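You operate a simulated robot arm through the tools that you are given. There is no shell and no other tool. Be economical: measure what you need, move in short steps, check, and stop when the job is done.

You are at the controls of a simulated robot arm. One attempt, no reset.

## Task
Oil the middle of the press plate, press the dough ball beside it flat and open the press.
Fine: use the oil brush; oil and stand the brush back before the dough goes on; leave the other ball. Set down upright: oil brush. A coat counts when it lies all over at full strength: go over it till it gets no stronger.

It is judged by the outcome, as a careful person would: the job done as asked, and still so three seconds after it is handed in. It fails if anything else is knocked over, pushed out of place, dropped, spilled or broken.

## Robot
A 7-joint arm with a two-finger parallel gripper, fixed in place. Base frame: the origin is at the foot of the arm, x ahead of it, y to its left, z up; the work surface is at about z = 0.8. Readings come in m, degrees, newtons and seconds.
With the tool pointing down near the work surface it reaches from about 0.3 to 0.7 m from the base axis. Its first joint turns from -66.0 to 66.0 degrees. Payload 1.57 kg.
Tool frame: the origin (TCP) lies between the finger pads and is the grasp point; the fingertips stand 0.03 m ahead of it; z points along the fingers, y is the line along which they close. Largest opening 0.11 m; finger width 0.024, thickness 0.012; the body of the gripper, 0.048 by 0.112 m, starts 0.078 m behind the TCP.
Orientation is that of the tool frame in the base frame, as a unit quaternion [x, y, z, w]. With the fingers straight down and closing along the base's y, the tool's x points along the base's -x, its y along +y and its z along -z.

## Interface
- The arm moves only by the tool servo_tool. Its argument "deltas" is a list of rows, each a list of 3 entries, a list of its own where there are three numbers: the shift along the base's x, y, z in units of 40 mm (1.0 is 40 mm), then the turn, a rotation vector about the base's x, y, z in units of 4 degrees (1.0 is 4 degrees), then the opening, from 0 (shut) to 1 (fully open). In form: [[[dx, dy, dz], [wx, wy, wz], jaw], ...]. A call has 1 to 12 rows; each row shifts and turns the commanded pose from where the row before left it. A call with a number of a shift or a turn outside -1 to 1 is refused whole. Rows are played at 5 a second. More than 0.05 m and 8.6 degrees between two rows, or a gripper value outside its range, and nothing of the call is played. A pose out of reach is approached as far as the arm can. The call stops where the force on the tool passes 70 N (or 10 N more than at its start, if that is more) or the arm is blocked; 0.2 s more then pass. The fingers move at their own pace (about 0.108 m/s each) and stop on an object; they squeeze with about 30 N. The grip force told is the motor's: it shows also when the fingers shut on nothing. Time passes only in rows, and 0.2 s behind the last, so rows that do not move let the fingers close. The reply holds the time, the measured pose of the TCP, the force on the tool along the base axes, the opening and the grip force, in the units named above and with some noise, with the torque about the TCP (base axes, N m) and any sound that the robot's microphone picked up, and new pictures: "views" is both (left out), scene, wrist or none.
- Cameras (640 x 400 px; columns grow to the right, rows downward): "scene" is fixed at [0.1649, -0.4325, 1.3668]; the picture's right is [0.48, -0.88, 0.00], its down [-0.79, -0.43, -0.45] and it looks along [0.39, 0.21, -0.89] (base axes); focal length 214 px, centre (320, 200). "wrist" rides on the gripper at [0.07, 0.016, -0.141] in the tool frame; the picture's right is [-0.23, 0.97, 0.00], its down [-0.86, -0.20, -0.48] and it looks along [-0.47, -0.11, 0.88] (tool axes); focal length 222 px, centre (320, 200). There is no depth. A picture from a camera that has moved, and an enlarged one, comes with that camera's place and axes in the base frame and with its lens.
- close_up(camera, box): a new picture of the part [left, top, right, bottom] of that camera's present view, enlarged. The clock stands still meanwhile.
- close_job(): hands the job in; it is judged then, once.

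Go step by step. Nothing tells you positions but the pictures and the camera data: compare them with the known pose of the tool, close in by small moves and look again before you grip or let go. The budget is 120 turns and 200 pictures, counting those below and the enlarged ones. Unless the task says otherwise, let go and move clear before handing in, and close with one line.

The tools are called after ">>>" by a JSON object that holds its "api" and its "payload". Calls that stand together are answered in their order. servo_tool: Moves the arm, as the interface text tells. Its arguments: {"type":"object","properties":{"deltas":{"type":"array","items":{"type":"array"}},"views":{"type":"string","enum":["both","scene","wrist","none"]}},"required":["deltas"]} The other tools are called the same way: close_up (camera, box) takes an enlarged picture of a part of a camera's view; close_job () hands the job in.

At the start:

```text
time: 0.0
ee_pos: [0.3379, -0.0783, 1.26]
orientation: [0.0, 1.0, 0.001, 0.001]
force: [-0.6, -0.2, 0.6]
ft_torque: [0.0, 0.03, 0.0]
width: 0.1101
grasp_force: 0.0
```

scene: 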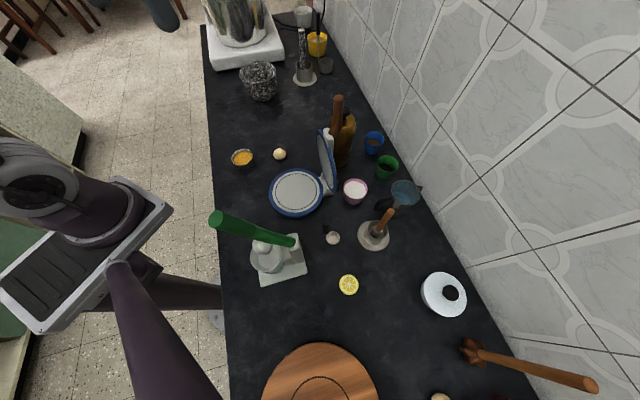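
wrist: 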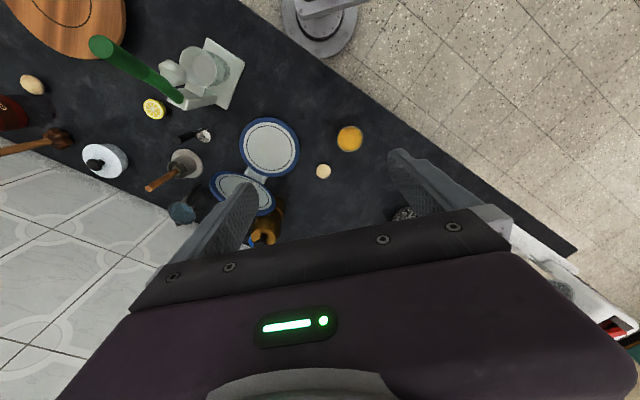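

I see an open blue-rimmed press with a dough ball nearby, a bowl of oil, and several brush-like tools. I'll zoom in to tell them apart.

>>> {"api": "close_up", "payload": {"camera": "scene", "box": [220, 120, 420, 245]}}

>>> {"api": "close_up", "payload": {"camera": "scene", "box": [200, 0, 400, 125]}}

>>> {"api": "close_up", "payload": {"camera": "scene", "box": [300, 180, 500, 305]}}

>>> {"api": "close_up", "payload": {"camera": "scene", "box": [400, 275, 600, 400]}}

```text
3.20 times, centred on (320, 182) of scene
camera zoom: at [0.1649, -0.4325, 1.3668], right [0.48, -0.88, 0.0], down [-0.79, -0.43, -0.45], along [0.39, 0.21, -0.89], focal length 686 px, centre (320, 256)
```

zoom: 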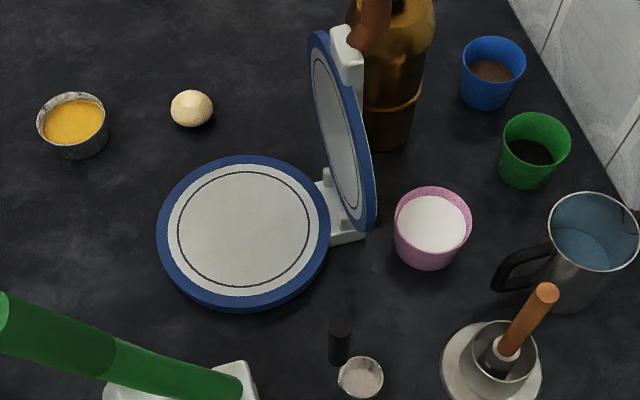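

```text
3.20 times, centred on (300, 62) of scene
camera zoom: at [0.1649, -0.4325, 1.3668], right [0.48, -0.88, 0.0], down [-0.79, -0.43, -0.45], along [0.39, 0.21, -0.89], focal length 686 px, centre (384, 640)
```

zoom: 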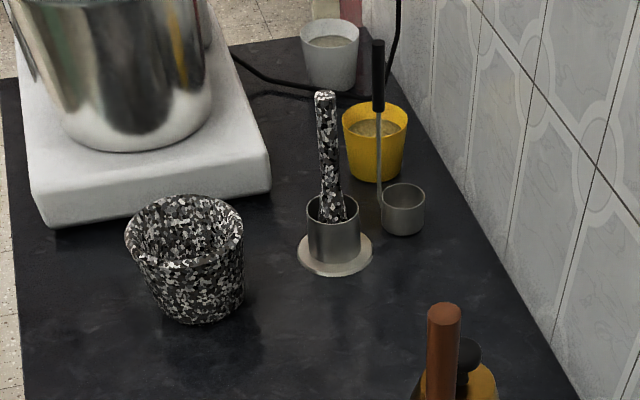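

```text
3.20 times, centred on (400, 242) of scene
camera zoom: at [0.1649, -0.4325, 1.3668], right [0.48, -0.88, 0.0], down [-0.79, -0.43, -0.45], along [0.39, 0.21, -0.89], focal length 686 px, centre (64, 64)
```

zoom: 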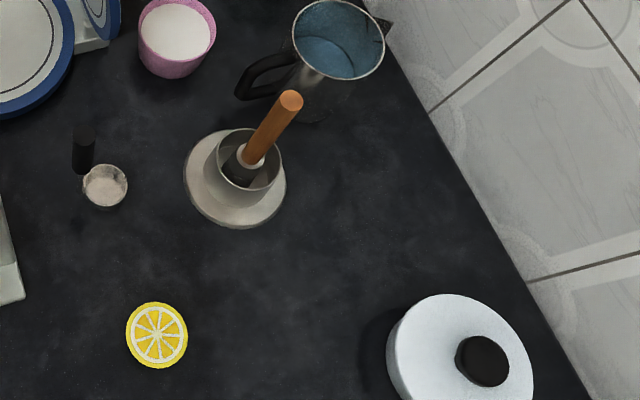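

```text
3.20 times, centred on (500, 338) of scene
camera zoom: at [0.1649, -0.4325, 1.3668], right [0.48, -0.88, 0.0], down [-0.79, -0.43, -0.45], along [0.39, 0.21, -0.89], focal length 686 px, centre (-256, -240)
```

zoom: 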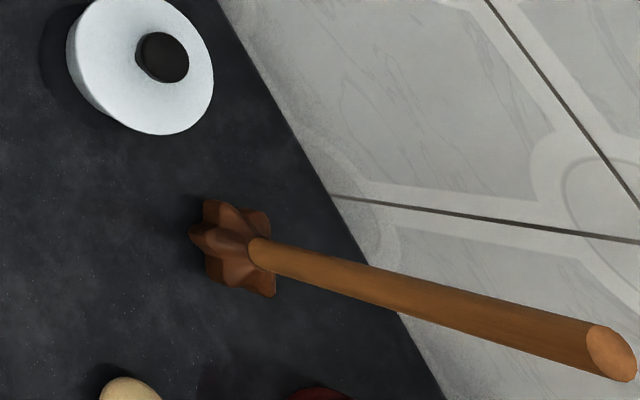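

The orange-handled tool standing in its pot (about x 0.39, y -0.48) looks like the oil brush. I'll move in over the press for a closer look on the way there.

>>> {"api": "servo_tool", "payload": {"deltas": [[[0, -0.9, -0.6], [0, 0, 0], 1], [[0, -0.9, -0.6], [0, 0, 0], 1], [[0, -0.9, -0.6], [0, 0, 0], 1], [[0, -0.9, -0.6], [0, 0, 0], 0.6], [[0, 0, 0], [0, 0, 0], 0.6]], "views": "both"}}

```text
time: 1.2
ee_pos: [0.339, -0.2195, 1.1626]
orientation: [-0.001, 1.0, 0.0, 0.0]
force: [-0.8, -0.3, -0.3]
ft_torque: [-0.02, -0.01, 0.02]
width: 0.0661
grasp_force: 0.0
camera wrist: at [0.2684, -0.2028, 1.302], right [0.23, 0.97, 0.0], down [0.85, -0.2, 0.48], along [0.47, -0.11, -0.88], focal length 222 px, centre (320, 200)
```

scene: 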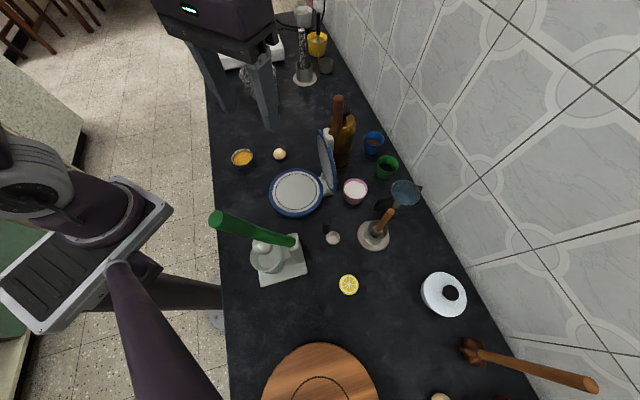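
wrist: 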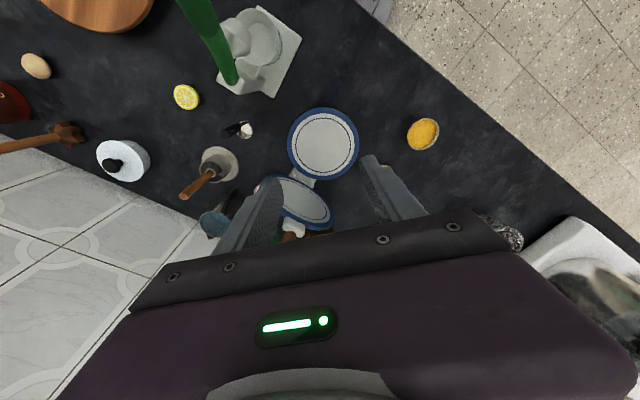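

>>> {"api": "close_up", "payload": {"camera": "wrist", "box": [170, 90, 370, 250]}}

>>> {"api": "servo_tool", "payload": {"deltas": [[[0.2, -0.9, -0.2], [0, 0, 0], 0.5], [[0.2, -0.9, -0.2], [0, 0, 0], 0.5], [[0.2, -0.9, -0.2], [0, 0, 0], 0.5], [[0.2, -0.9, -0.2], [0, 0, 0], 0.5], [[0.2, -0.9, -0.2], [0, 0, 0], 0.5], [[0.2, -0.9, -0.2], [0, 0, 0], 0.5], [[0.0, -0.9, -0.2], [0, 0, 0], 0.5], [[0, -0.15, 0], [0, 0, 0], 0.5]]}}

```text
2.50 times, centred on (270, 170) of wrist
camera zoom: at [0.2684, -0.2028, 1.302], right [0.23, 0.97, 0.0], down [0.85, -0.2, 0.48], along [0.47, -0.11, -0.88], focal length 555 px, centre (445, 275)
```

zoom: 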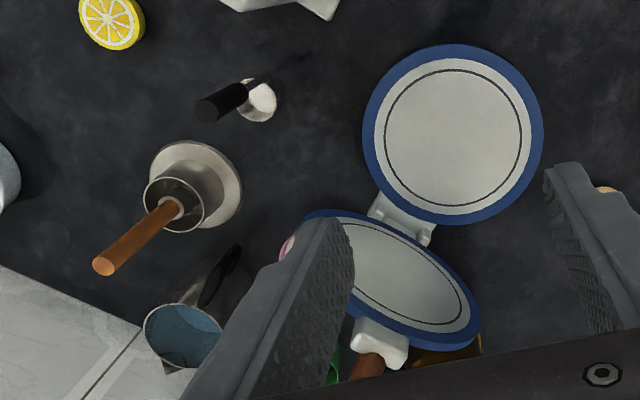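

```text
time: 3.0
ee_pos: [0.3856, -0.4569, 1.1027]
orientation: [-0.007, 1.0, 0.013, -0.014]
force: [-0.1, 0.7, 0.6]
ft_torque: [0.02, 0.02, 0.01]
width: 0.055
grasp_force: 0.0
out of reach, approached as far as the arm can: row 7, 8
camera wrist: at [0.3188, -0.4453, 1.2445], right [0.21, 0.98, 0.02], down [0.87, -0.2, 0.45], along [0.44, -0.08, -0.89], focal length 222 px, centre (320, 200)
```

scene: 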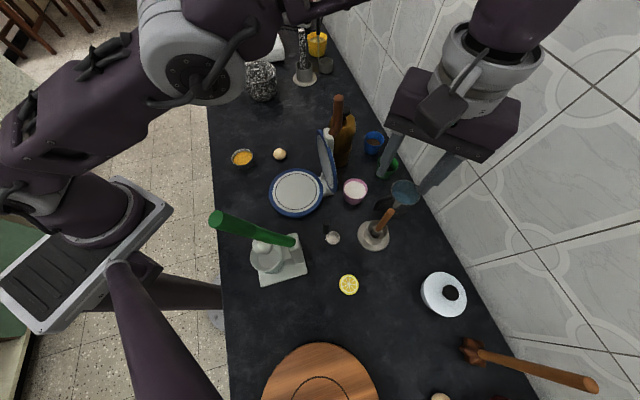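
wrist: 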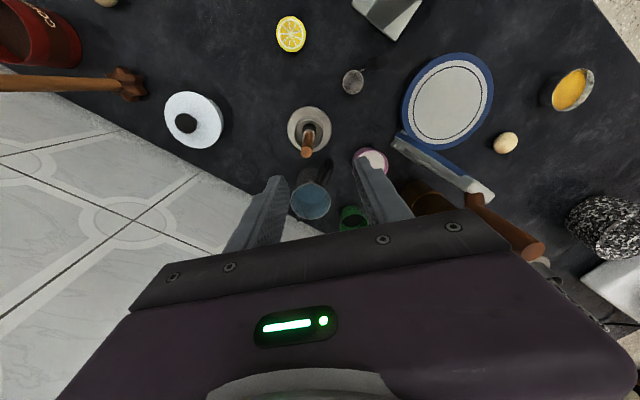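

The brush at (0.39, -0.478) is just past what the arm can reach in this wrist orientation. I'll turn the tool about the vertical, toward the arm's own direction.

>>> {"api": "servo_tool", "payload": {"deltas": [[[0, 0, 0], [0, 0, -1], 0.5], [[0, 0, 0], [0, 0, -1], 0.5], [[0, 0, 0], [0, 0, -1], 0.5], [[0, 0, 0], [0, 0, -1], 0.5], [[0, 0, 0], [0, 0, -1], 0.5], [[0, 0, 0], [0, 0, -1], 0.5], [[0, 0, 0], [0, 0, 0], 0.5]], "views": "wrist"}}

```text
time: 4.6
ee_pos: [0.3863, -0.4582, 1.1036]
orientation: [0.208, 0.978, 0.0, 0.0]
force: [0.1, 0.7, 0.9]
ft_torque: [0.04, 0.04, -0.03]
width: 0.0549
grasp_force: 0.1
camera wrist: at [0.3293, -0.4145, 1.2426], right [0.6, 0.8, 0.0], down [0.7, -0.53, 0.48], along [0.38, -0.29, -0.88], focal length 222 px, centre (320, 200)
```

wrist: 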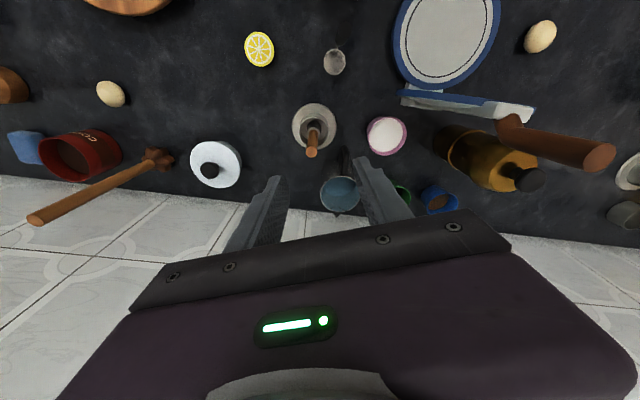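

>>> {"api": "servo_tool", "payload": {"deltas": [[[0, -0.2, -0.8], [0, 0, 0], 0.5], [[0, -0.2, -0.8], [0, 0, 0], 0.5], [[0, 0, -0.7], [0, 0, 0], 0.5], [[0, 0, 0], [0, 0, 0], 0.5]], "views": "both"}}

>>> {"api": "close_up", "payload": {"camera": "scene", "box": [320, 150, 480, 250]}}

>>> {"api": "close_up", "payload": {"camera": "wrist", "box": [240, 100, 400, 200]}}

```text
time: 5.6
ee_pos: [0.3863, -0.4735, 1.0093]
orientation: [0.208, 0.978, 0.0, 0.0]
force: [-0.1, -0.3, -0.7]
ft_torque: [0.01, -0.01, -0.01]
width: 0.0551
grasp_force: 0.0
camera wrist: at [0.3289, -0.429, 1.1495], right [0.6, 0.8, 0.0], down [0.7, -0.53, 0.48], along [0.38, -0.29, -0.88], focal length 222 px, centre (320, 200)
```

scene: 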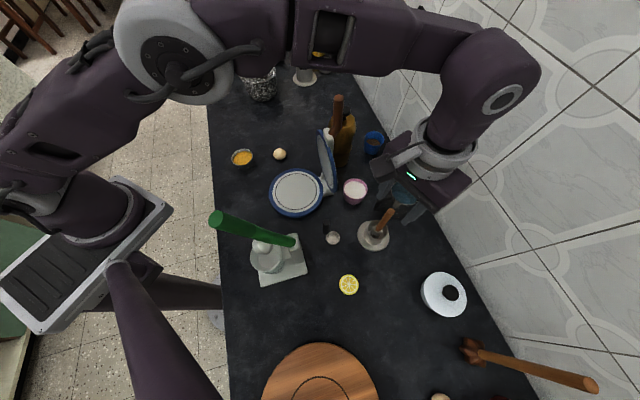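
wrist: 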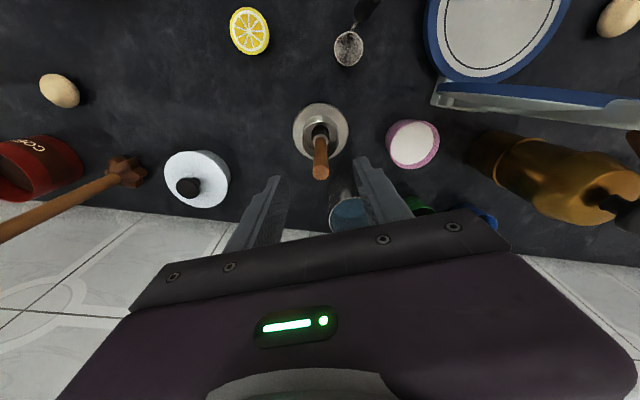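

```text
4.00 times, centred on (400, 200) of scene
camera zoom: at [0.1649, -0.4325, 1.3668], right [0.48, -0.88, 0.0], down [-0.79, -0.43, -0.45], along [0.39, 0.21, -0.89], focal length 858 px, centre (0, 200)
```

zoom: 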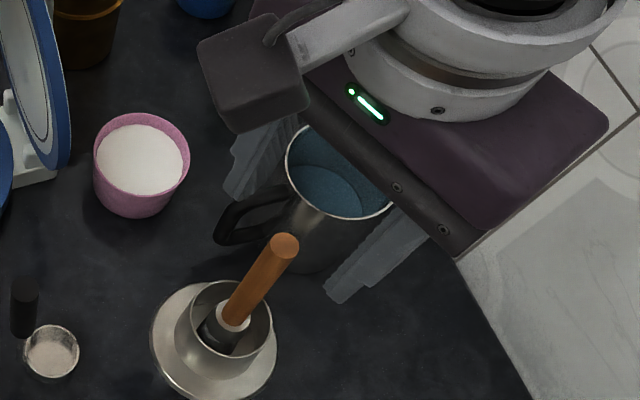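

```text
4.00 times, centred on (320, 150) of wrist
camera zoom: at [0.3289, -0.429, 1.1495], right [0.6, 0.8, 0.0], down [0.7, -0.53, 0.48], along [0.38, -0.29, -0.88], focal length 888 px, centre (320, 400)
```

zoom: 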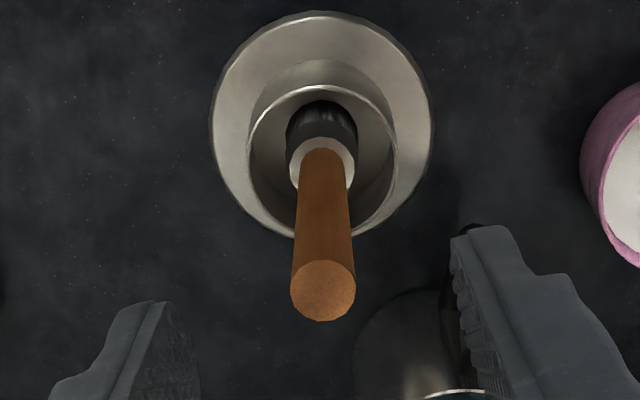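

The handle is vertical at about (0.385, -0.471), with its top near z 0.97. I'll come down to z 0.93 with the fingers astride it.

>>> {"api": "servo_tool", "payload": {"deltas": [[[0, 0.05, -0.7], [0, 0, 0], 0.5], [[0, 0, -0.7], [0, 0, 0], 0.5], [[0, 0, -0.55], [0, 0, 0], 0.5], [[0, 0, 0], [0, 0, 0], 0.5]], "views": "both"}}

>>> {"api": "close_up", "payload": {"camera": "wrist", "box": [220, 120, 420, 245]}}

```text
time: 6.6
ee_pos: [0.3864, -0.4711, 0.9303]
orientation: [0.208, 0.978, 0.0, 0.0]
force: [0.9, 0.1, 0.1]
ft_torque: [0.02, 0.0, 0.0]
width: 0.0552
grasp_force: 0.0
camera wrist: at [0.3291, -0.4276, 1.0716], right [0.6, 0.8, 0.0], down [0.7, -0.53, 0.48], along [0.38, -0.29, -0.88], focal length 222 px, centre (320, 200)
```

scene: 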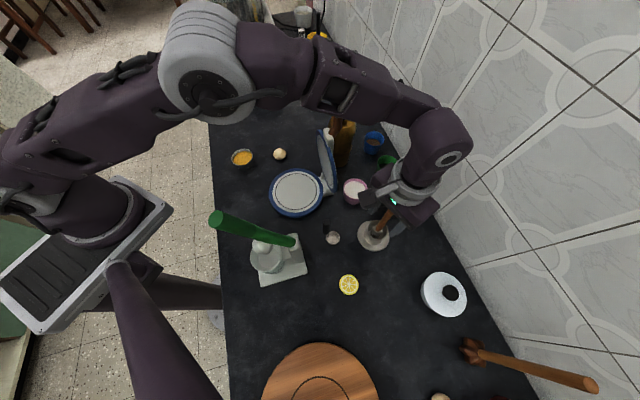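
wrist: 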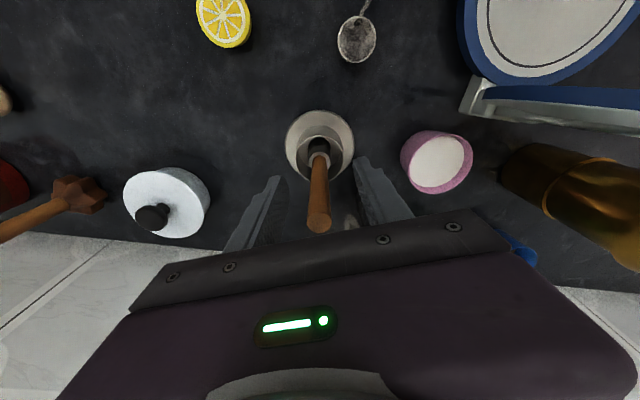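

```text
3.20 times, centred on (320, 182) of wrist
camera zoom: at [0.3291, -0.4276, 1.0716], right [0.6, 0.8, 0.0], down [0.7, -0.53, 0.48], along [0.38, -0.29, -0.88], focal length 711 px, centre (320, 256)
```

zoom: 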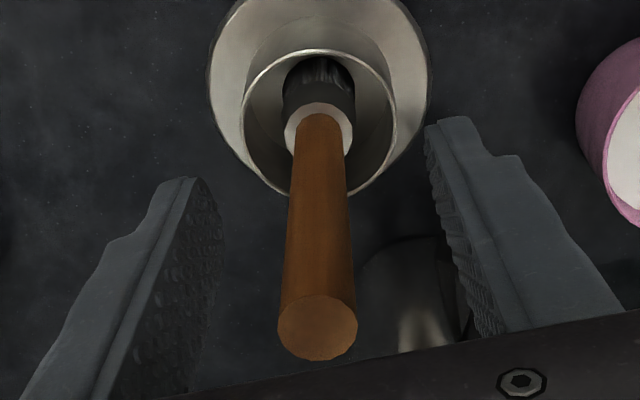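

>>> {"api": "servo_tool", "payload": {"deltas": [[[0, 0, 0], [0, 0, 0], 0.2], [[0, 0, 0], [0, 0, 0], 0], [[0, 0, 0], [0, 0, 0], 0], [[0, 0, 0], [0, 0, 0], 0]], "views": "wrist"}}

```text
time: 7.6
ee_pos: [0.3873, -0.4721, 0.9313]
orientation: [0.208, 0.978, 0.001, 0.001]
force: [0.2, 0.7, 0.1]
ft_torque: [0.0, 0.0, -0.01]
width: 0.0137
grasp_force: 30.1
camera wrist: at [0.329, -0.4277, 1.0719], right [0.6, 0.8, 0.0], down [0.7, -0.53, 0.48], along [0.38, -0.29, -0.88], focal length 222 px, centre (320, 200)
```

wrist: 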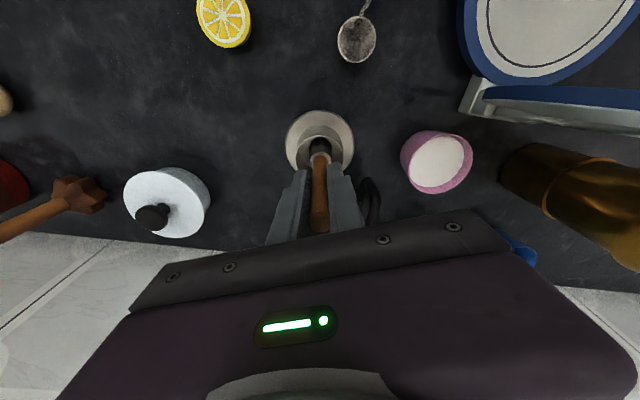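

Gripped the handle at 13.7 mm. Now lifting straight up out of the pot.

>>> {"api": "servo_tool", "payload": {"deltas": [[[0, 0, 0.5], [0, 0, 0], 0], [[0, 0, 0.8], [0, 0, 0], 0], [[0, 0, 0.8], [0, 0, 0], 0], [[0, 0, 0.8], [0, 0, 0], 0], [[0, 0, 0], [0, 0, 0], 0]], "views": "both"}}

>>> {"api": "close_up", "payload": {"camera": "wrist", "box": [220, 80, 420, 205]}}

>>> {"api": "close_up", "payload": {"camera": "scene", "box": [320, 160, 480, 260]}}

```text
time: 8.8
ee_pos: [0.3872, -0.4714, 1.0494]
orientation: [0.208, 0.978, 0.0, -0.001]
force: [0.3, -0.5, 0.7]
ft_torque: [0.0, 0.02, 0.01]
width: 0.0134
grasp_force: 30.2
camera wrist: at [0.3292, -0.4274, 1.1896], right [0.6, 0.8, 0.0], down [0.7, -0.53, 0.48], along [0.38, -0.29, -0.88], focal length 222 px, centre (320, 200)
```

scene: 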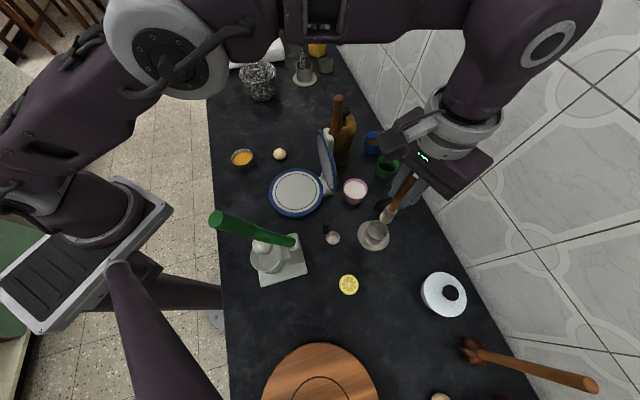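
wrist: 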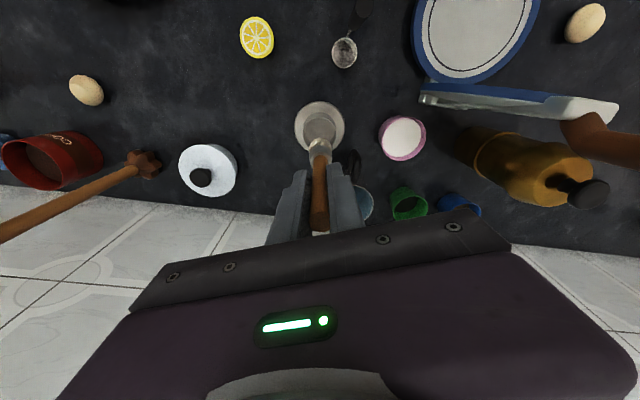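

```text
3.20 times, centred on (320, 142) of wrist
camera zoom: at [0.3292, -0.4274, 1.1896], right [0.6, 0.8, 0.0], down [0.7, -0.53, 0.48], along [0.38, -0.29, -0.88], focal length 711 px, centre (320, 384)
```

zoom: 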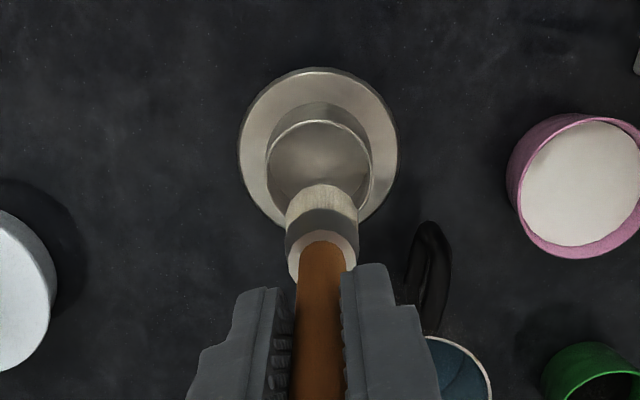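

```text
4.00 times, centred on (400, 210) of scene
camera zoom: at [0.1649, -0.4325, 1.3668], right [0.48, -0.88, 0.0], down [-0.79, -0.43, -0.45], along [0.39, 0.21, -0.89], focal length 858 px, centre (0, 160)
```

zoom: 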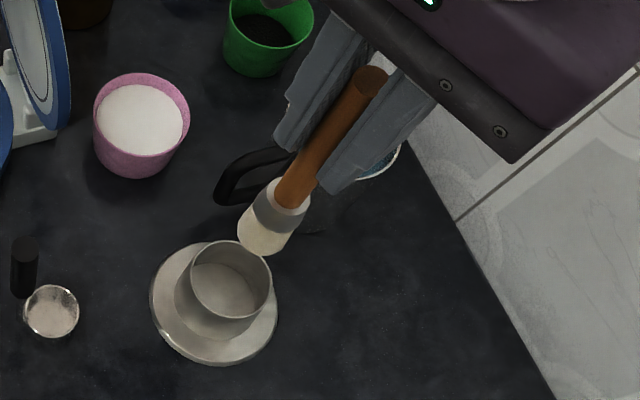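

The brush has pale bristles and its pot is dry. I'll look at the possible oil sources and the similar holder at the far end.

>>> {"api": "close_up", "payload": {"camera": "scene", "box": [222, 130, 302, 180]}}

>>> {"api": "close_up", "payload": {"camera": "scene", "box": [310, 85, 390, 200]}}

>>> {"api": "close_up", "payload": {"camera": "scene", "box": [200, 200, 320, 290]}}

```text
8.00 times, centred on (262, 155) of scene
camera zoom: at [0.1649, -0.4325, 1.3668], right [0.48, -0.88, 0.0], down [-0.79, -0.43, -0.45], along [0.39, 0.21, -0.89], focal length 1716 px, centre (784, 560)
```

zoom: 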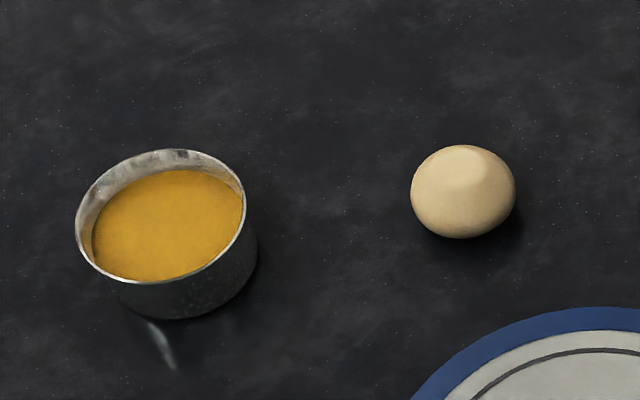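

```text
3.48 times, centred on (350, 142) of scene
camera zoom: at [0.1649, -0.4325, 1.3668], right [0.48, -0.88, 0.0], down [-0.79, -0.43, -0.45], along [0.39, 0.21, -0.89], focal length 746 px, centre (216, 400)
```

zoom: 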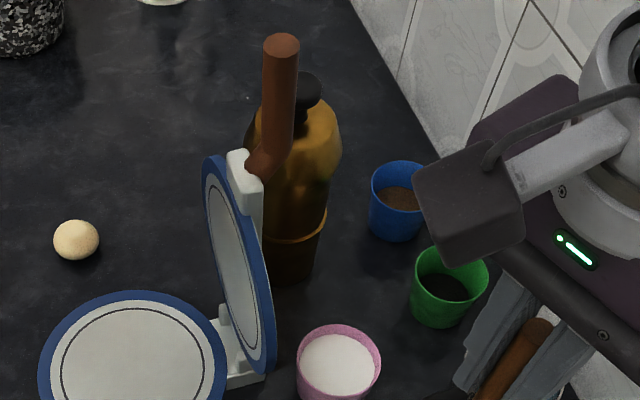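

```text
4.44 times, centred on (260, 245) of scene
camera zoom: at [0.1649, -0.4325, 1.3668], right [0.48, -0.88, 0.0], down [-0.79, -0.43, -0.45], along [0.39, 0.21, -0.89], focal length 953 px, centre (587, 0)
```

zoom: 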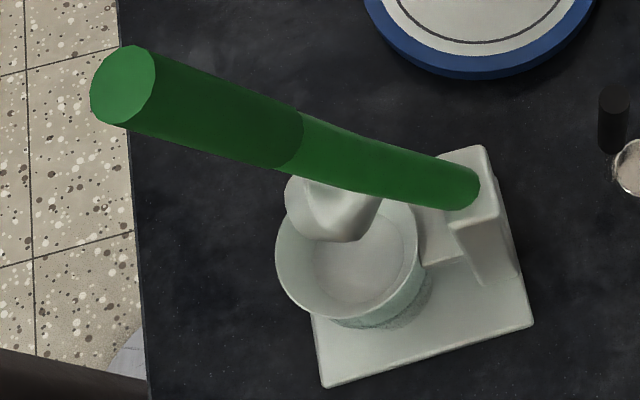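

The small metal bowl holds an orange liquid, and the brown rod is the press's lever, standing up from the lid to about z 1.12. I'll carry the brush around the lid to the plate (centre about 0.393, -0.229) and turn the tool so its narrow side faces the lid. First I'll test whether the brush already leaves oil.

>>> {"api": "servo_tool", "payload": {"deltas": [[[-0.5, 0.2, 0.6], [0, 0, -1], 0], [[-0.5, 0.5, 0.6], [0, 0, -1], 0], [[-0.4, 0.8, 0.3], [0, 0, -1], 0], [[0, 0.9, 0], [0, 0, -1], 0], [[0, 0.9, 0], [0, 0, -1], 0], [[0, 0.9, 0], [0, 0, 0], 0], [[0, 0.9, 0], [0, 0, 0], 0], [[0.5, 0.6, 0], [0, 0, 0], 0], [[0.7, 0.35, 0], [0, 0, 0], 0], [[0.3, 0, 0], [0, 0, 0], 0], [[0, 0, 0], [0, 0, 0], 0]], "views": "both"}}

```text
time: 11.2
ee_pos: [0.3904, -0.2287, 1.109]
orientation: [0.374, 0.927, -0.001, 0.0]
force: [0.1, 0.2, -0.5]
ft_torque: [0.02, 0.02, 0.0]
width: 0.0136
grasp_force: 30.1
camera wrist: at [0.3511, -0.1685, 1.2484], right [0.84, 0.54, 0.0], down [0.48, -0.74, 0.48], along [0.26, -0.4, -0.88], focal length 222 px, centre (320, 200)
```

scene: 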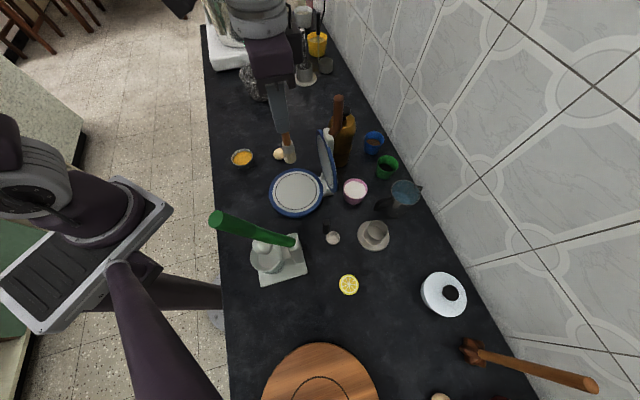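
wrist: 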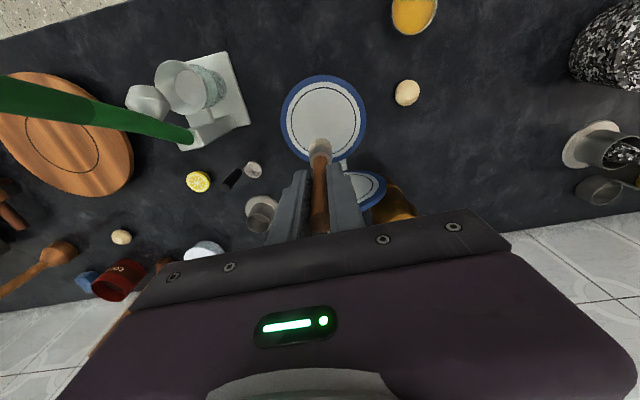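

>>> {"api": "servo_tool", "payload": {"deltas": [[[0, 0.1, -0.8], [0, 0, 0], 0], [[0, 0, -0.8], [0, 0, 0], 0], [[0, 0, -0.8], [0, 0, 0], 0], [[0, 0, -0.8], [0, 0, 0], 0], [[0, 0, -0.4], [0, 0, 0], 0], [[0, 0, 0], [0, 0, 0], 0]], "views": "both"}}

>>> {"api": "close_up", "payload": {"camera": "scene", "box": [240, 110, 400, 230]}}

```text
time: 12.6
ee_pos: [0.3921, -0.2241, 0.9637]
orientation: [0.375, 0.927, 0.0, 0.0]
force: [0.1, 0.2, -0.6]
ft_torque: [-0.01, 0.01, 0.0]
width: 0.0138
grasp_force: 30.1
camera wrist: at [0.3528, -0.1648, 1.1038], right [0.84, 0.54, 0.0], down [0.48, -0.74, 0.48], along [0.26, -0.4, -0.88], focal length 222 px, centre (320, 200)
```

scene: 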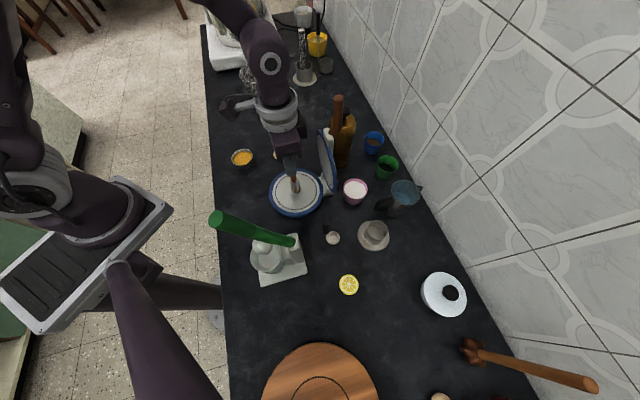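
wrist: 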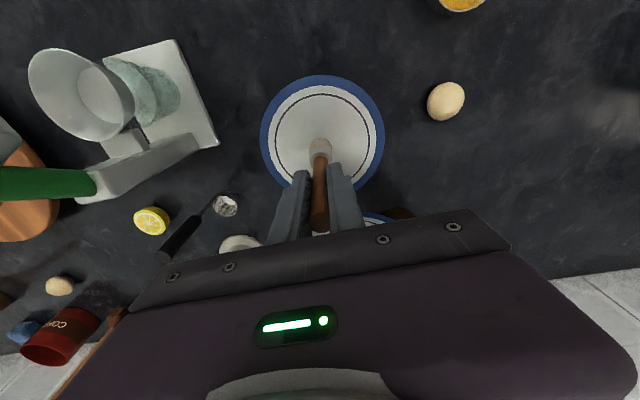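

```text
3.33 times, centred on (320, 170) of scene
camera zoom: at [0.1649, -0.4325, 1.3668], right [0.48, -0.88, 0.0], down [-0.79, -0.43, -0.45], along [0.39, 0.21, -0.89], focal length 715 px, centre (320, 300)
```

zoom: 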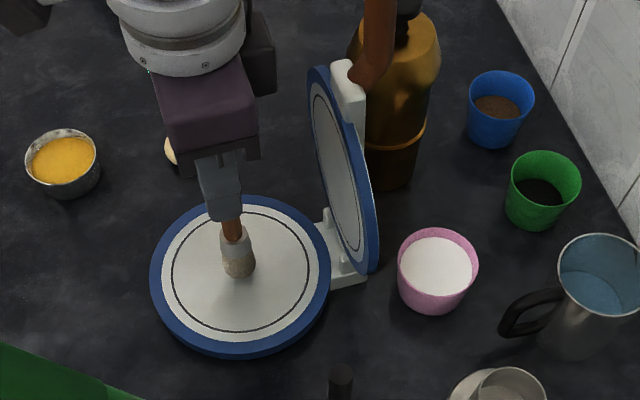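

There is good clearance to the lid. I'll lower gently to touch the plate.

>>> {"api": "servo_tool", "payload": {"deltas": [[[0, 0, -0.15], [0, 0, 0], 0], [[0, 0, -0.15], [0, 0, 0], 0], [[0, 0, -0.1], [0, 0, 0], 0], [[0, 0, 0], [0, 0, 0], 0]], "views": "none"}}

>>> {"api": "close_up", "payload": {"camera": "scene", "box": [260, 150, 340, 220]}}

```text
time: 13.6
ee_pos: [0.3921, -0.2258, 0.9478]
orientation: [0.374, 0.928, 0.0, 0.002]
force: [3.9, -1.6, 29.5]
ft_torque: [-0.3, -0.42, 0.03]
width: 0.0138
grasp_force: 30.1
```

```text
5.71 times, centred on (300, 185) of scene
camera zoom: at [0.1646, -0.4324, 1.3669], right [0.48, -0.88, 0.0], down [-0.79, -0.43, -0.45], along [0.39, 0.21, -0.89], focal length 1226 px, centre (434, 286)
```

zoom: 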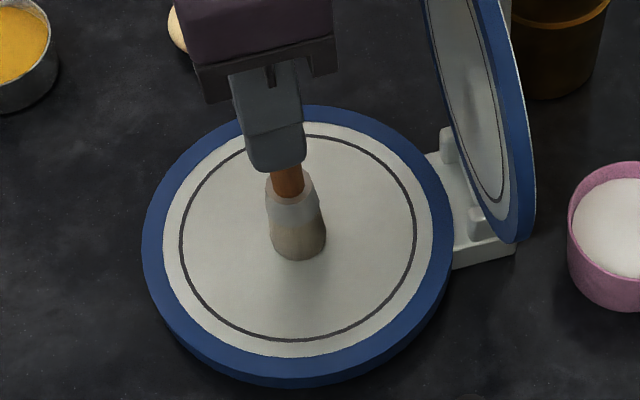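

The bristles are in contact at 29 N, which is firmer than I want. I'll ease up, rub a little, then lift and look for a mark.

>>> {"api": "servo_tool", "payload": {"deltas": [[[0, 0, 0.1], [0, 0, 0], 0], [[-0.3, 0, 0], [0, 0, 0], 0], [[0.3, 0.2, 0], [0, 0, 0], 0]], "views": "none"}}

>>> {"api": "servo_tool", "payload": {"deltas": [[[-0.2, 0.2, 0.8], [0, 0, 0], 0], [[-0.3, 0.8, 0.3], [0, 0, 0], 0], [[0, 0.5, 0], [0, 0, 0], 0]], "views": "wrist"}}

>>> {"api": "close_up", "payload": {"camera": "scene", "box": [260, 150, 340, 220]}}

```text
time: 14.4
ee_pos: [0.3909, -0.2179, 0.9515]
orientation: [0.375, 0.927, 0.001, 0.0]
force: [0.1, 0.7, -0.1]
ft_torque: [-0.02, 0.01, 0.02]
width: 0.0138
grasp_force: 30.7
```

```text
time: 15.2
ee_pos: [0.3724, -0.1593, 0.9945]
orientation: [0.374, 0.927, 0.0, 0.0]
force: [0.8, 0.0, -0.4]
ft_torque: [-0.02, 0.03, -0.02]
width: 0.0139
grasp_force: 30.0
camera wrist: at [0.3322, -0.0979, 1.1348], right [0.84, 0.54, 0.0], down [0.48, -0.74, 0.48], along [0.26, -0.4, -0.88], focal length 222 px, centre (320, 200)
```

wrist: 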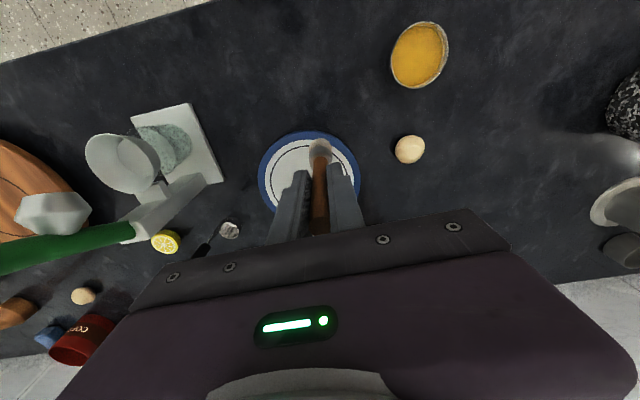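

```text
5.71 times, centred on (300, 185) of scene
camera zoom: at [0.1649, -0.4326, 1.3668], right [0.48, -0.88, 0.0], down [-0.79, -0.43, -0.45], along [0.39, 0.21, -0.89], focal length 1226 px, centre (434, 286)
```

zoom: 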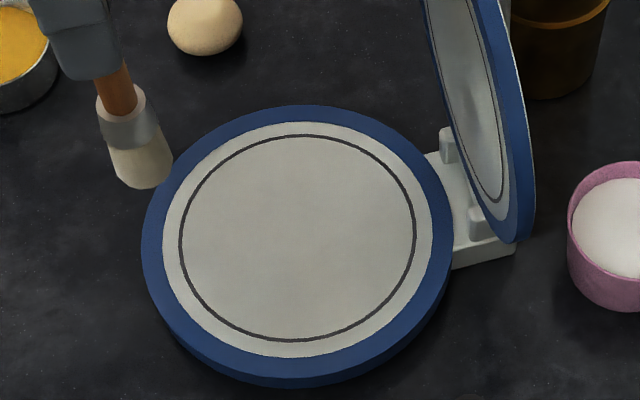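

The brush left no mark, so it is dry and needs oil. The orange liquid in the metal bowl near (0.413, -0.021) is the obvious oil, so I'll move above it to dip.

>>> {"api": "servo_tool", "payload": {"deltas": [[[0.1, 0.8, 0.6], [0, 0, 0], 0], [[0.3, 0.9, 0], [0, 0, 0], 0], [[0.3, 0.9, 0], [0, 0, 0], 0], [[0.3, 0.85, 0], [0, 0, 0], 0], [[0, 0, 0], [0, 0, 0], 0]], "views": "both"}}

>>> {"api": "close_up", "payload": {"camera": "scene", "box": [210, 110, 290, 180]}}

>>> {"api": "close_up", "payload": {"camera": "wrist", "box": [220, 70, 420, 195]}}

```text
time: 16.4
ee_pos: [0.4108, -0.0178, 1.0189]
orientation: [0.375, 0.927, 0.0, 0.0]
force: [-0.6, -0.5, 0.3]
ft_torque: [-0.05, -0.03, -0.02]
width: 0.014
grasp_force: 30.0
camera wrist: at [0.3709, 0.0421, 1.1578], right [0.84, 0.54, 0.0], down [0.48, -0.74, 0.48], along [0.26, -0.4, -0.88], focal length 222 px, centre (320, 200)
```

scene: 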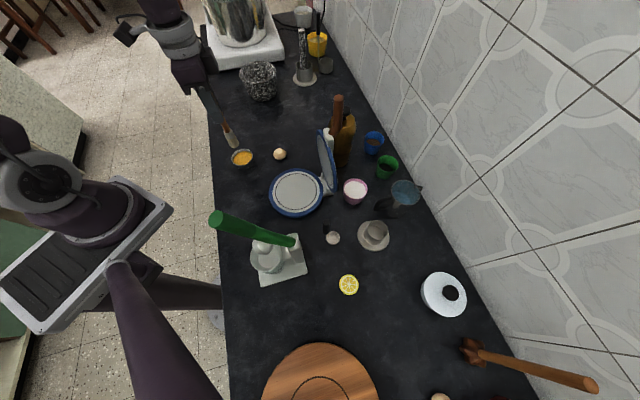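
wrist: 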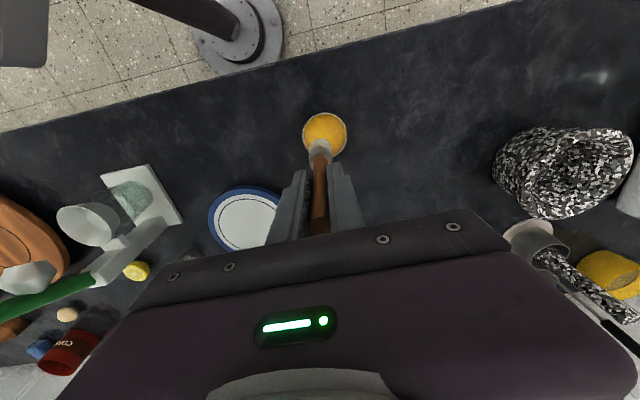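

```text
5.71 times, centred on (250, 145) of scene
camera zoom: at [0.1649, -0.4325, 1.3668], right [0.48, -0.88, 0.0], down [-0.79, -0.43, -0.45], along [0.39, 0.21, -0.89], focal length 1226 px, centre (720, 514)
```

zoom: 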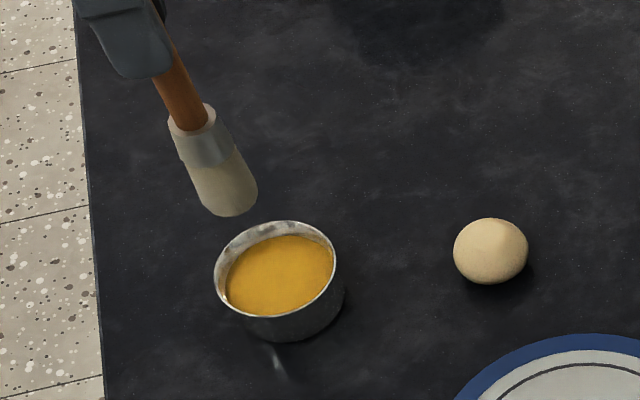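

```text
3.20 times, centred on (320, 132) of wrist
camera zoom: at [0.3709, 0.0421, 1.1578], right [0.84, 0.54, 0.0], down [0.48, -0.74, 0.48], along [0.26, -0.4, -0.88], focal length 711 px, centre (320, 416)
```

zoom: 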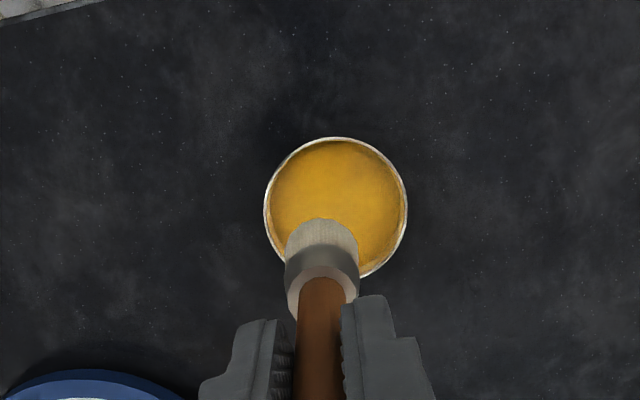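

>>> {"api": "servo_tool", "payload": {"deltas": [[[0.12, 0, -0.7], [0, 0, 0], 0], [[0, 0, -0.7], [0, 0, 0], 0], [[0, 0, -0.2], [0, 0, 0], 0], [[0, 0, 0], [0, 0, 0], 0]], "views": "none"}}

>>> {"api": "close_up", "payload": {"camera": "scene", "box": [210, 110, 290, 180]}}

>>> {"api": "close_up", "payload": {"camera": "wrist", "box": [220, 70, 420, 195]}}

```text
time: 17.4
ee_pos: [0.4157, -0.019, 0.9566]
orientation: [0.375, 0.927, 0.0, 0.0]
force: [-0.4, 0.4, -0.6]
ft_torque: [0.02, 0.0, -0.01]
width: 0.0136
grasp_force: 29.6
```

```text
5.71 times, centred on (250, 145) of scene
camera zoom: at [0.1649, -0.4325, 1.3668], right [0.48, -0.88, 0.0], down [-0.79, -0.43, -0.45], along [0.39, 0.21, -0.89], focal length 1226 px, centre (720, 514)
```

zoom: 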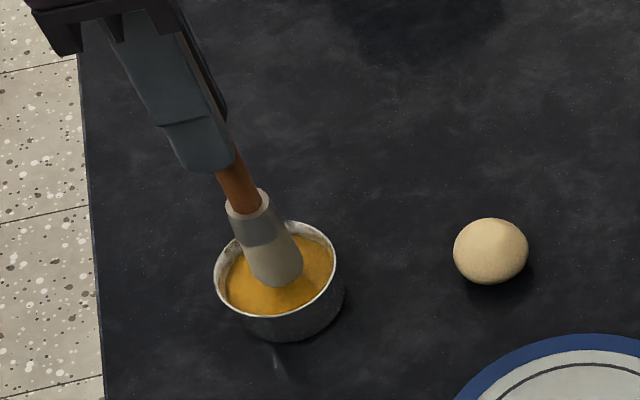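

```text
3.20 times, centred on (320, 132) of wrist
camera zoom: at [0.3763, 0.0415, 1.0959], right [0.84, 0.54, 0.0], down [0.48, -0.74, 0.48], along [0.26, -0.4, -0.88], focal length 711 px, centre (320, 416)
```

zoom: 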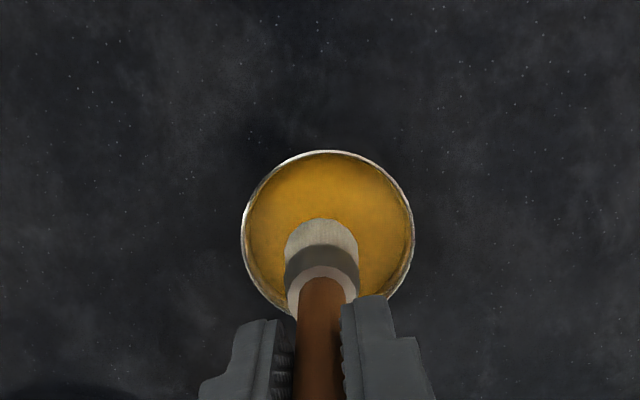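

The brush is well inside the rim. I'll lower it into the liquid.

>>> {"api": "servo_tool", "payload": {"deltas": [[[0, 0.05, -0.1], [0, 0, 0], 0], [[0, 0, -0.1], [0, 0, 0], 0], [[0, 0, -0.1], [0, 0, 0], 0], [[0, 0, 0], [0, 0, 0], 0], [[0, 0, 0], [0, 0, 0], 0]], "views": "none"}}

>>> {"api": "close_up", "payload": {"camera": "scene", "box": [210, 110, 290, 180]}}

```text
time: 18.6
ee_pos: [0.4166, -0.019, 0.9451]
orientation: [0.375, 0.927, 0.0, 0.001]
force: [0.1, 0.2, 0.1]
ft_torque: [-0.02, -0.05, 0.0]
width: 0.0137
grasp_force: 30.1
```

```text
5.71 times, centred on (250, 145) of scene
camera zoom: at [0.1649, -0.4325, 1.3668], right [0.48, -0.88, 0.0], down [-0.79, -0.43, -0.45], along [0.39, 0.21, -0.89], focal length 1226 px, centre (720, 514)
```

zoom: 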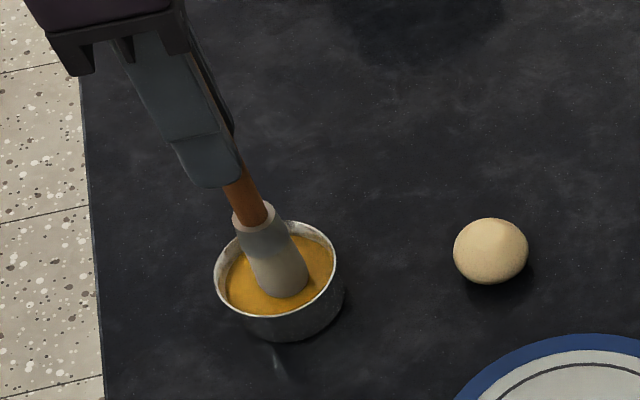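

>>> {"api": "servo_tool", "payload": {"deltas": [[[0, 0, -0.1], [0, 0, 0], 0], [[0, 0, -0.05], [0, 0, 0], 0], [[0, 0, 0], [0, 0, 0], 0], [[0, 0, 0], [0, 0, 0], 0]], "views": "none"}}

>>> {"api": "close_up", "payload": {"camera": "scene", "box": [210, 110, 290, 180]}}

```text
time: 19.6
ee_pos: [0.4169, -0.019, 0.9378]
orientation: [0.376, 0.927, 0.0, 0.001]
force: [2.7, 0.6, 30.0]
ft_torque: [-0.11, -0.34, 0.01]
width: 0.0139
grasp_force: 29.5
```

```text
5.71 times, centred on (250, 145) of scene
camera zoom: at [0.1646, -0.4325, 1.3668], right [0.48, -0.88, 0.0], down [-0.79, -0.43, -0.45], along [0.39, 0.21, -0.89], focal length 1226 px, centre (720, 514)
```

zoom: 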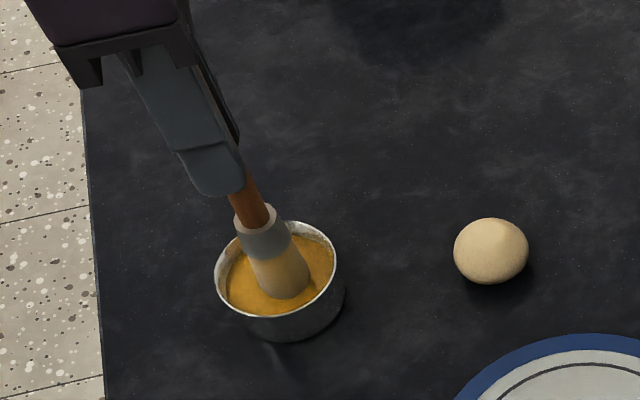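

The bristles have touched bottom and turned yellow with oil. Lifting straight up for a look.

>>> {"api": "servo_tool", "payload": {"deltas": [[[0, 0, 0.1], [0, 0, 0], 0], [[0, 0, 0.3], [0, 0, 0], 0], [[0, 0, 0.7], [0, 0, 0], 0], [[0, 0, 0.8], [0, 0, 0], 0], [[0, 0, 0], [0, 0, 0], 0], [[0, 0, 0], [0, 0, 0], 0]], "views": "none"}}

>>> {"api": "close_up", "payload": {"camera": "scene", "box": [210, 110, 290, 180]}}

```text
time: 21.0
ee_pos: [0.4152, -0.0172, 1.0146]
orientation: [0.375, 0.927, 0.0, -0.001]
force: [0.1, 0.1, 0.1]
ft_torque: [-0.03, -0.03, 0.0]
width: 0.014
grasp_force: 30.4
```

```text
5.71 times, centred on (250, 145) of scene
camera zoom: at [0.1649, -0.4325, 1.3668], right [0.48, -0.88, 0.0], down [-0.79, -0.43, -0.45], along [0.39, 0.21, -0.89], focal length 1226 px, centre (720, 514)
```

zoom: 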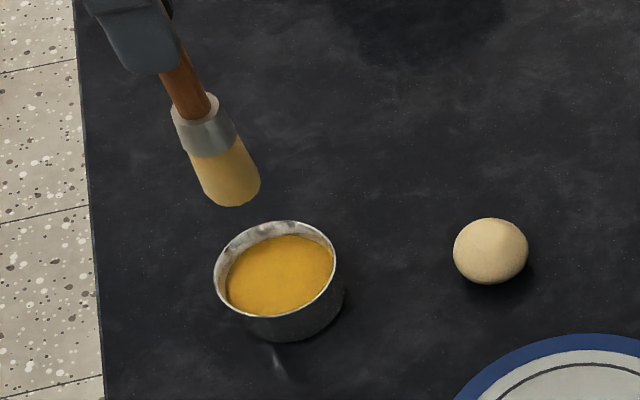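

The brush is loaded with oil and nothing dripped. Returning to the plate centre.

>>> {"api": "servo_tool", "payload": {"deltas": [[[-0.1, -0.9, 0], [0, 0, 0], 0], [[-0.1, -0.9, 0], [0, 0, 0], 0], [[-0.1, -0.9, 0], [0, 0, 0], 0], [[-0.1, -0.9, 0], [0, 0, 0], 0], [[-0.1, -0.9, 0], [0, 0, 0], 0], [[-0.1, -0.65, -0.2], [0, 0, 0], 0], [[0, 0, -0.8], [0, 0, 0], 0], [[0, 0, -0.35], [0, 0, 0], 0], [[0, 0, -0.25], [0, 0, 0], 0], [[0, 0, 0], [0, 0, 0], 0]], "views": "none"}}

>>> {"api": "close_up", "payload": {"camera": "scene", "box": [260, 150, 340, 220]}}

```text
time: 23.2
ee_pos: [0.3911, -0.2238, 0.9487]
orientation: [0.375, 0.927, 0.0, 0.0]
force: [-1.2, 0.8, -0.5]
ft_torque: [0.01, 0.01, 0.0]
width: 0.0137
grasp_force: 29.9
```

```text
5.71 times, centred on (300, 185) of scene
camera zoom: at [0.1649, -0.4325, 1.3668], right [0.48, -0.88, 0.0], down [-0.79, -0.43, -0.45], along [0.39, 0.21, -0.89], focal length 1226 px, centre (434, 286)
```

zoom: 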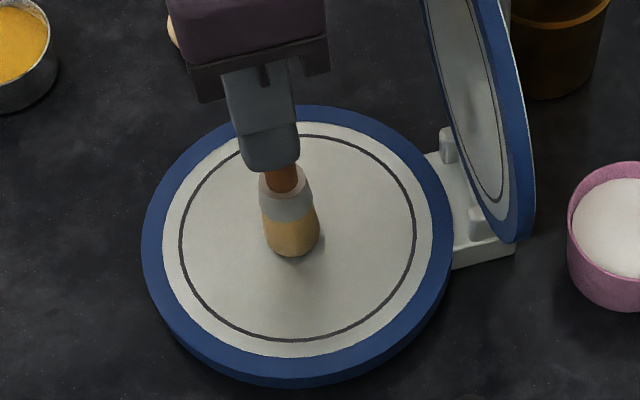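

>>> {"api": "servo_tool", "payload": {"deltas": [[[0, 0, -0.05], [0, 0, 0], 0], [[0, 0, 0], [0, 0, 0], 0]], "views": "none"}}

>>> {"api": "servo_tool", "payload": {"deltas": [[[0, 0, -0.04], [0, 0, 0], 0], [[0, 0, 0], [0, 0, 0], 0]], "views": "none"}}

```text
time: 23.8
ee_pos: [0.392, -0.2239, 0.946]
orientation: [0.375, 0.927, 0.0, 0.001]
force: [0.1, 0.3, -0.5]
ft_torque: [0.06, 0.01, -0.03]
width: 0.0142
grasp_force: 30.5
```

```text
time: 24.4
ee_pos: [0.3918, -0.223, 0.9454]
orientation: [0.375, 0.927, 0.0, 0.001]
force: [-0.1, 0.8, 0.0]
ft_torque: [-0.01, 0.01, 0.03]
width: 0.0138
grasp_force: 29.9
```

>>> {"api": "servo_tool", "payload": {"deltas": [[[0, 0, -0.04], [0, 0, 0], 0], [[0, 0, 0], [0, 0, 0], 0]], "views": "none"}}

>>> {"api": "servo_tool", "payload": {"deltas": [[[0, 0, -0.04], [0, 0, 0], 0], [[0, 0, 0], [0, 0, 0], 0]], "views": "none"}}

>>> {"api": "close_up", "payload": {"camera": "scene", "box": [260, 150, 340, 220]}}

```text
time: 25.0
ee_pos: [0.3903, -0.222, 0.9449]
orientation: [0.375, 0.927, 0.0, 0.0]
force: [-1.1, 0.9, 12.1]
ft_torque: [0.08, -0.03, -0.01]
width: 0.0139
grasp_force: 30.1
```

```text
time: 25.6
ee_pos: [0.3911, -0.224, 0.9441]
orientation: [0.375, 0.927, 0.0, 0.002]
force: [0.1, 1.1, 30.8]
ft_torque: [0.02, -0.19, 0.02]
width: 0.014
grasp_force: 30.3
```

```text
5.71 times, centred on (300, 185) of scene
camera zoom: at [0.1645, -0.4323, 1.3669], right [0.48, -0.88, 0.0], down [-0.79, -0.43, -0.45], along [0.39, 0.21, -0.89], focal length 1226 px, centre (434, 286)
```

zoom: 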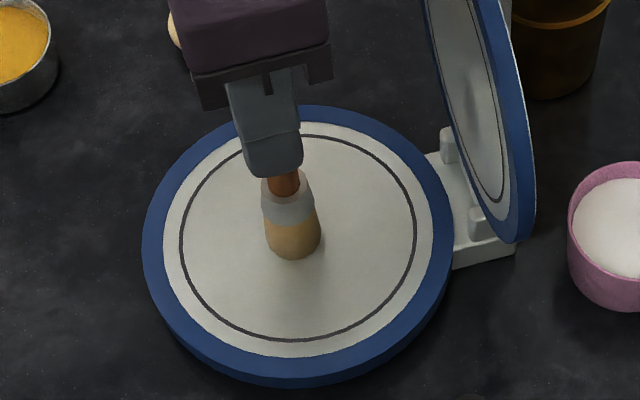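

Contact found near TCP 0.945. I'll ease off slightly and make a short stroke.

>>> {"api": "servo_tool", "payload": {"deltas": [[[0, 0, 0.03], [0, 0, 0], 0], [[-0.25, 0, 0], [0, 0, 0], 0], [[-0.25, 0, 0], [0, 0, 0], 0], [[0, 0, 0], [0, 0, 0], 0]], "views": "none"}}

>>> {"api": "close_up", "payload": {"camera": "scene", "box": [260, 150, 340, 220]}}

```text
time: 26.6
ee_pos: [0.3716, -0.2228, 0.9454]
orientation: [0.374, 0.927, -0.001, -0.001]
force: [0.7, 0.4, -0.1]
ft_torque: [-0.01, 0.01, 0.0]
width: 0.0138
grasp_force: 29.5
```

```text
5.71 times, centred on (300, 185) of scene
camera zoom: at [0.1649, -0.4325, 1.3668], right [0.48, -0.88, 0.0], down [-0.79, -0.43, -0.45], along [0.39, 0.21, -0.89], focal length 1226 px, centre (434, 286)
```

zoom: 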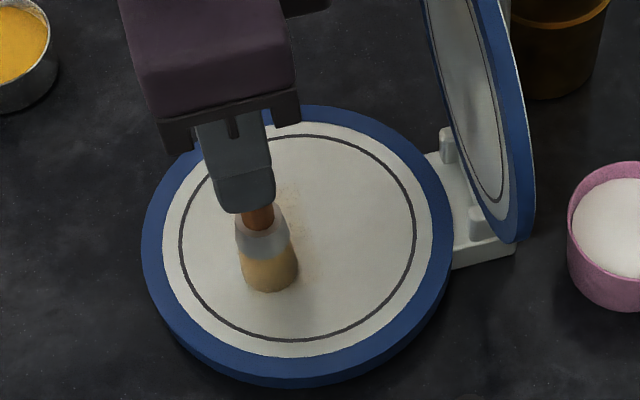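

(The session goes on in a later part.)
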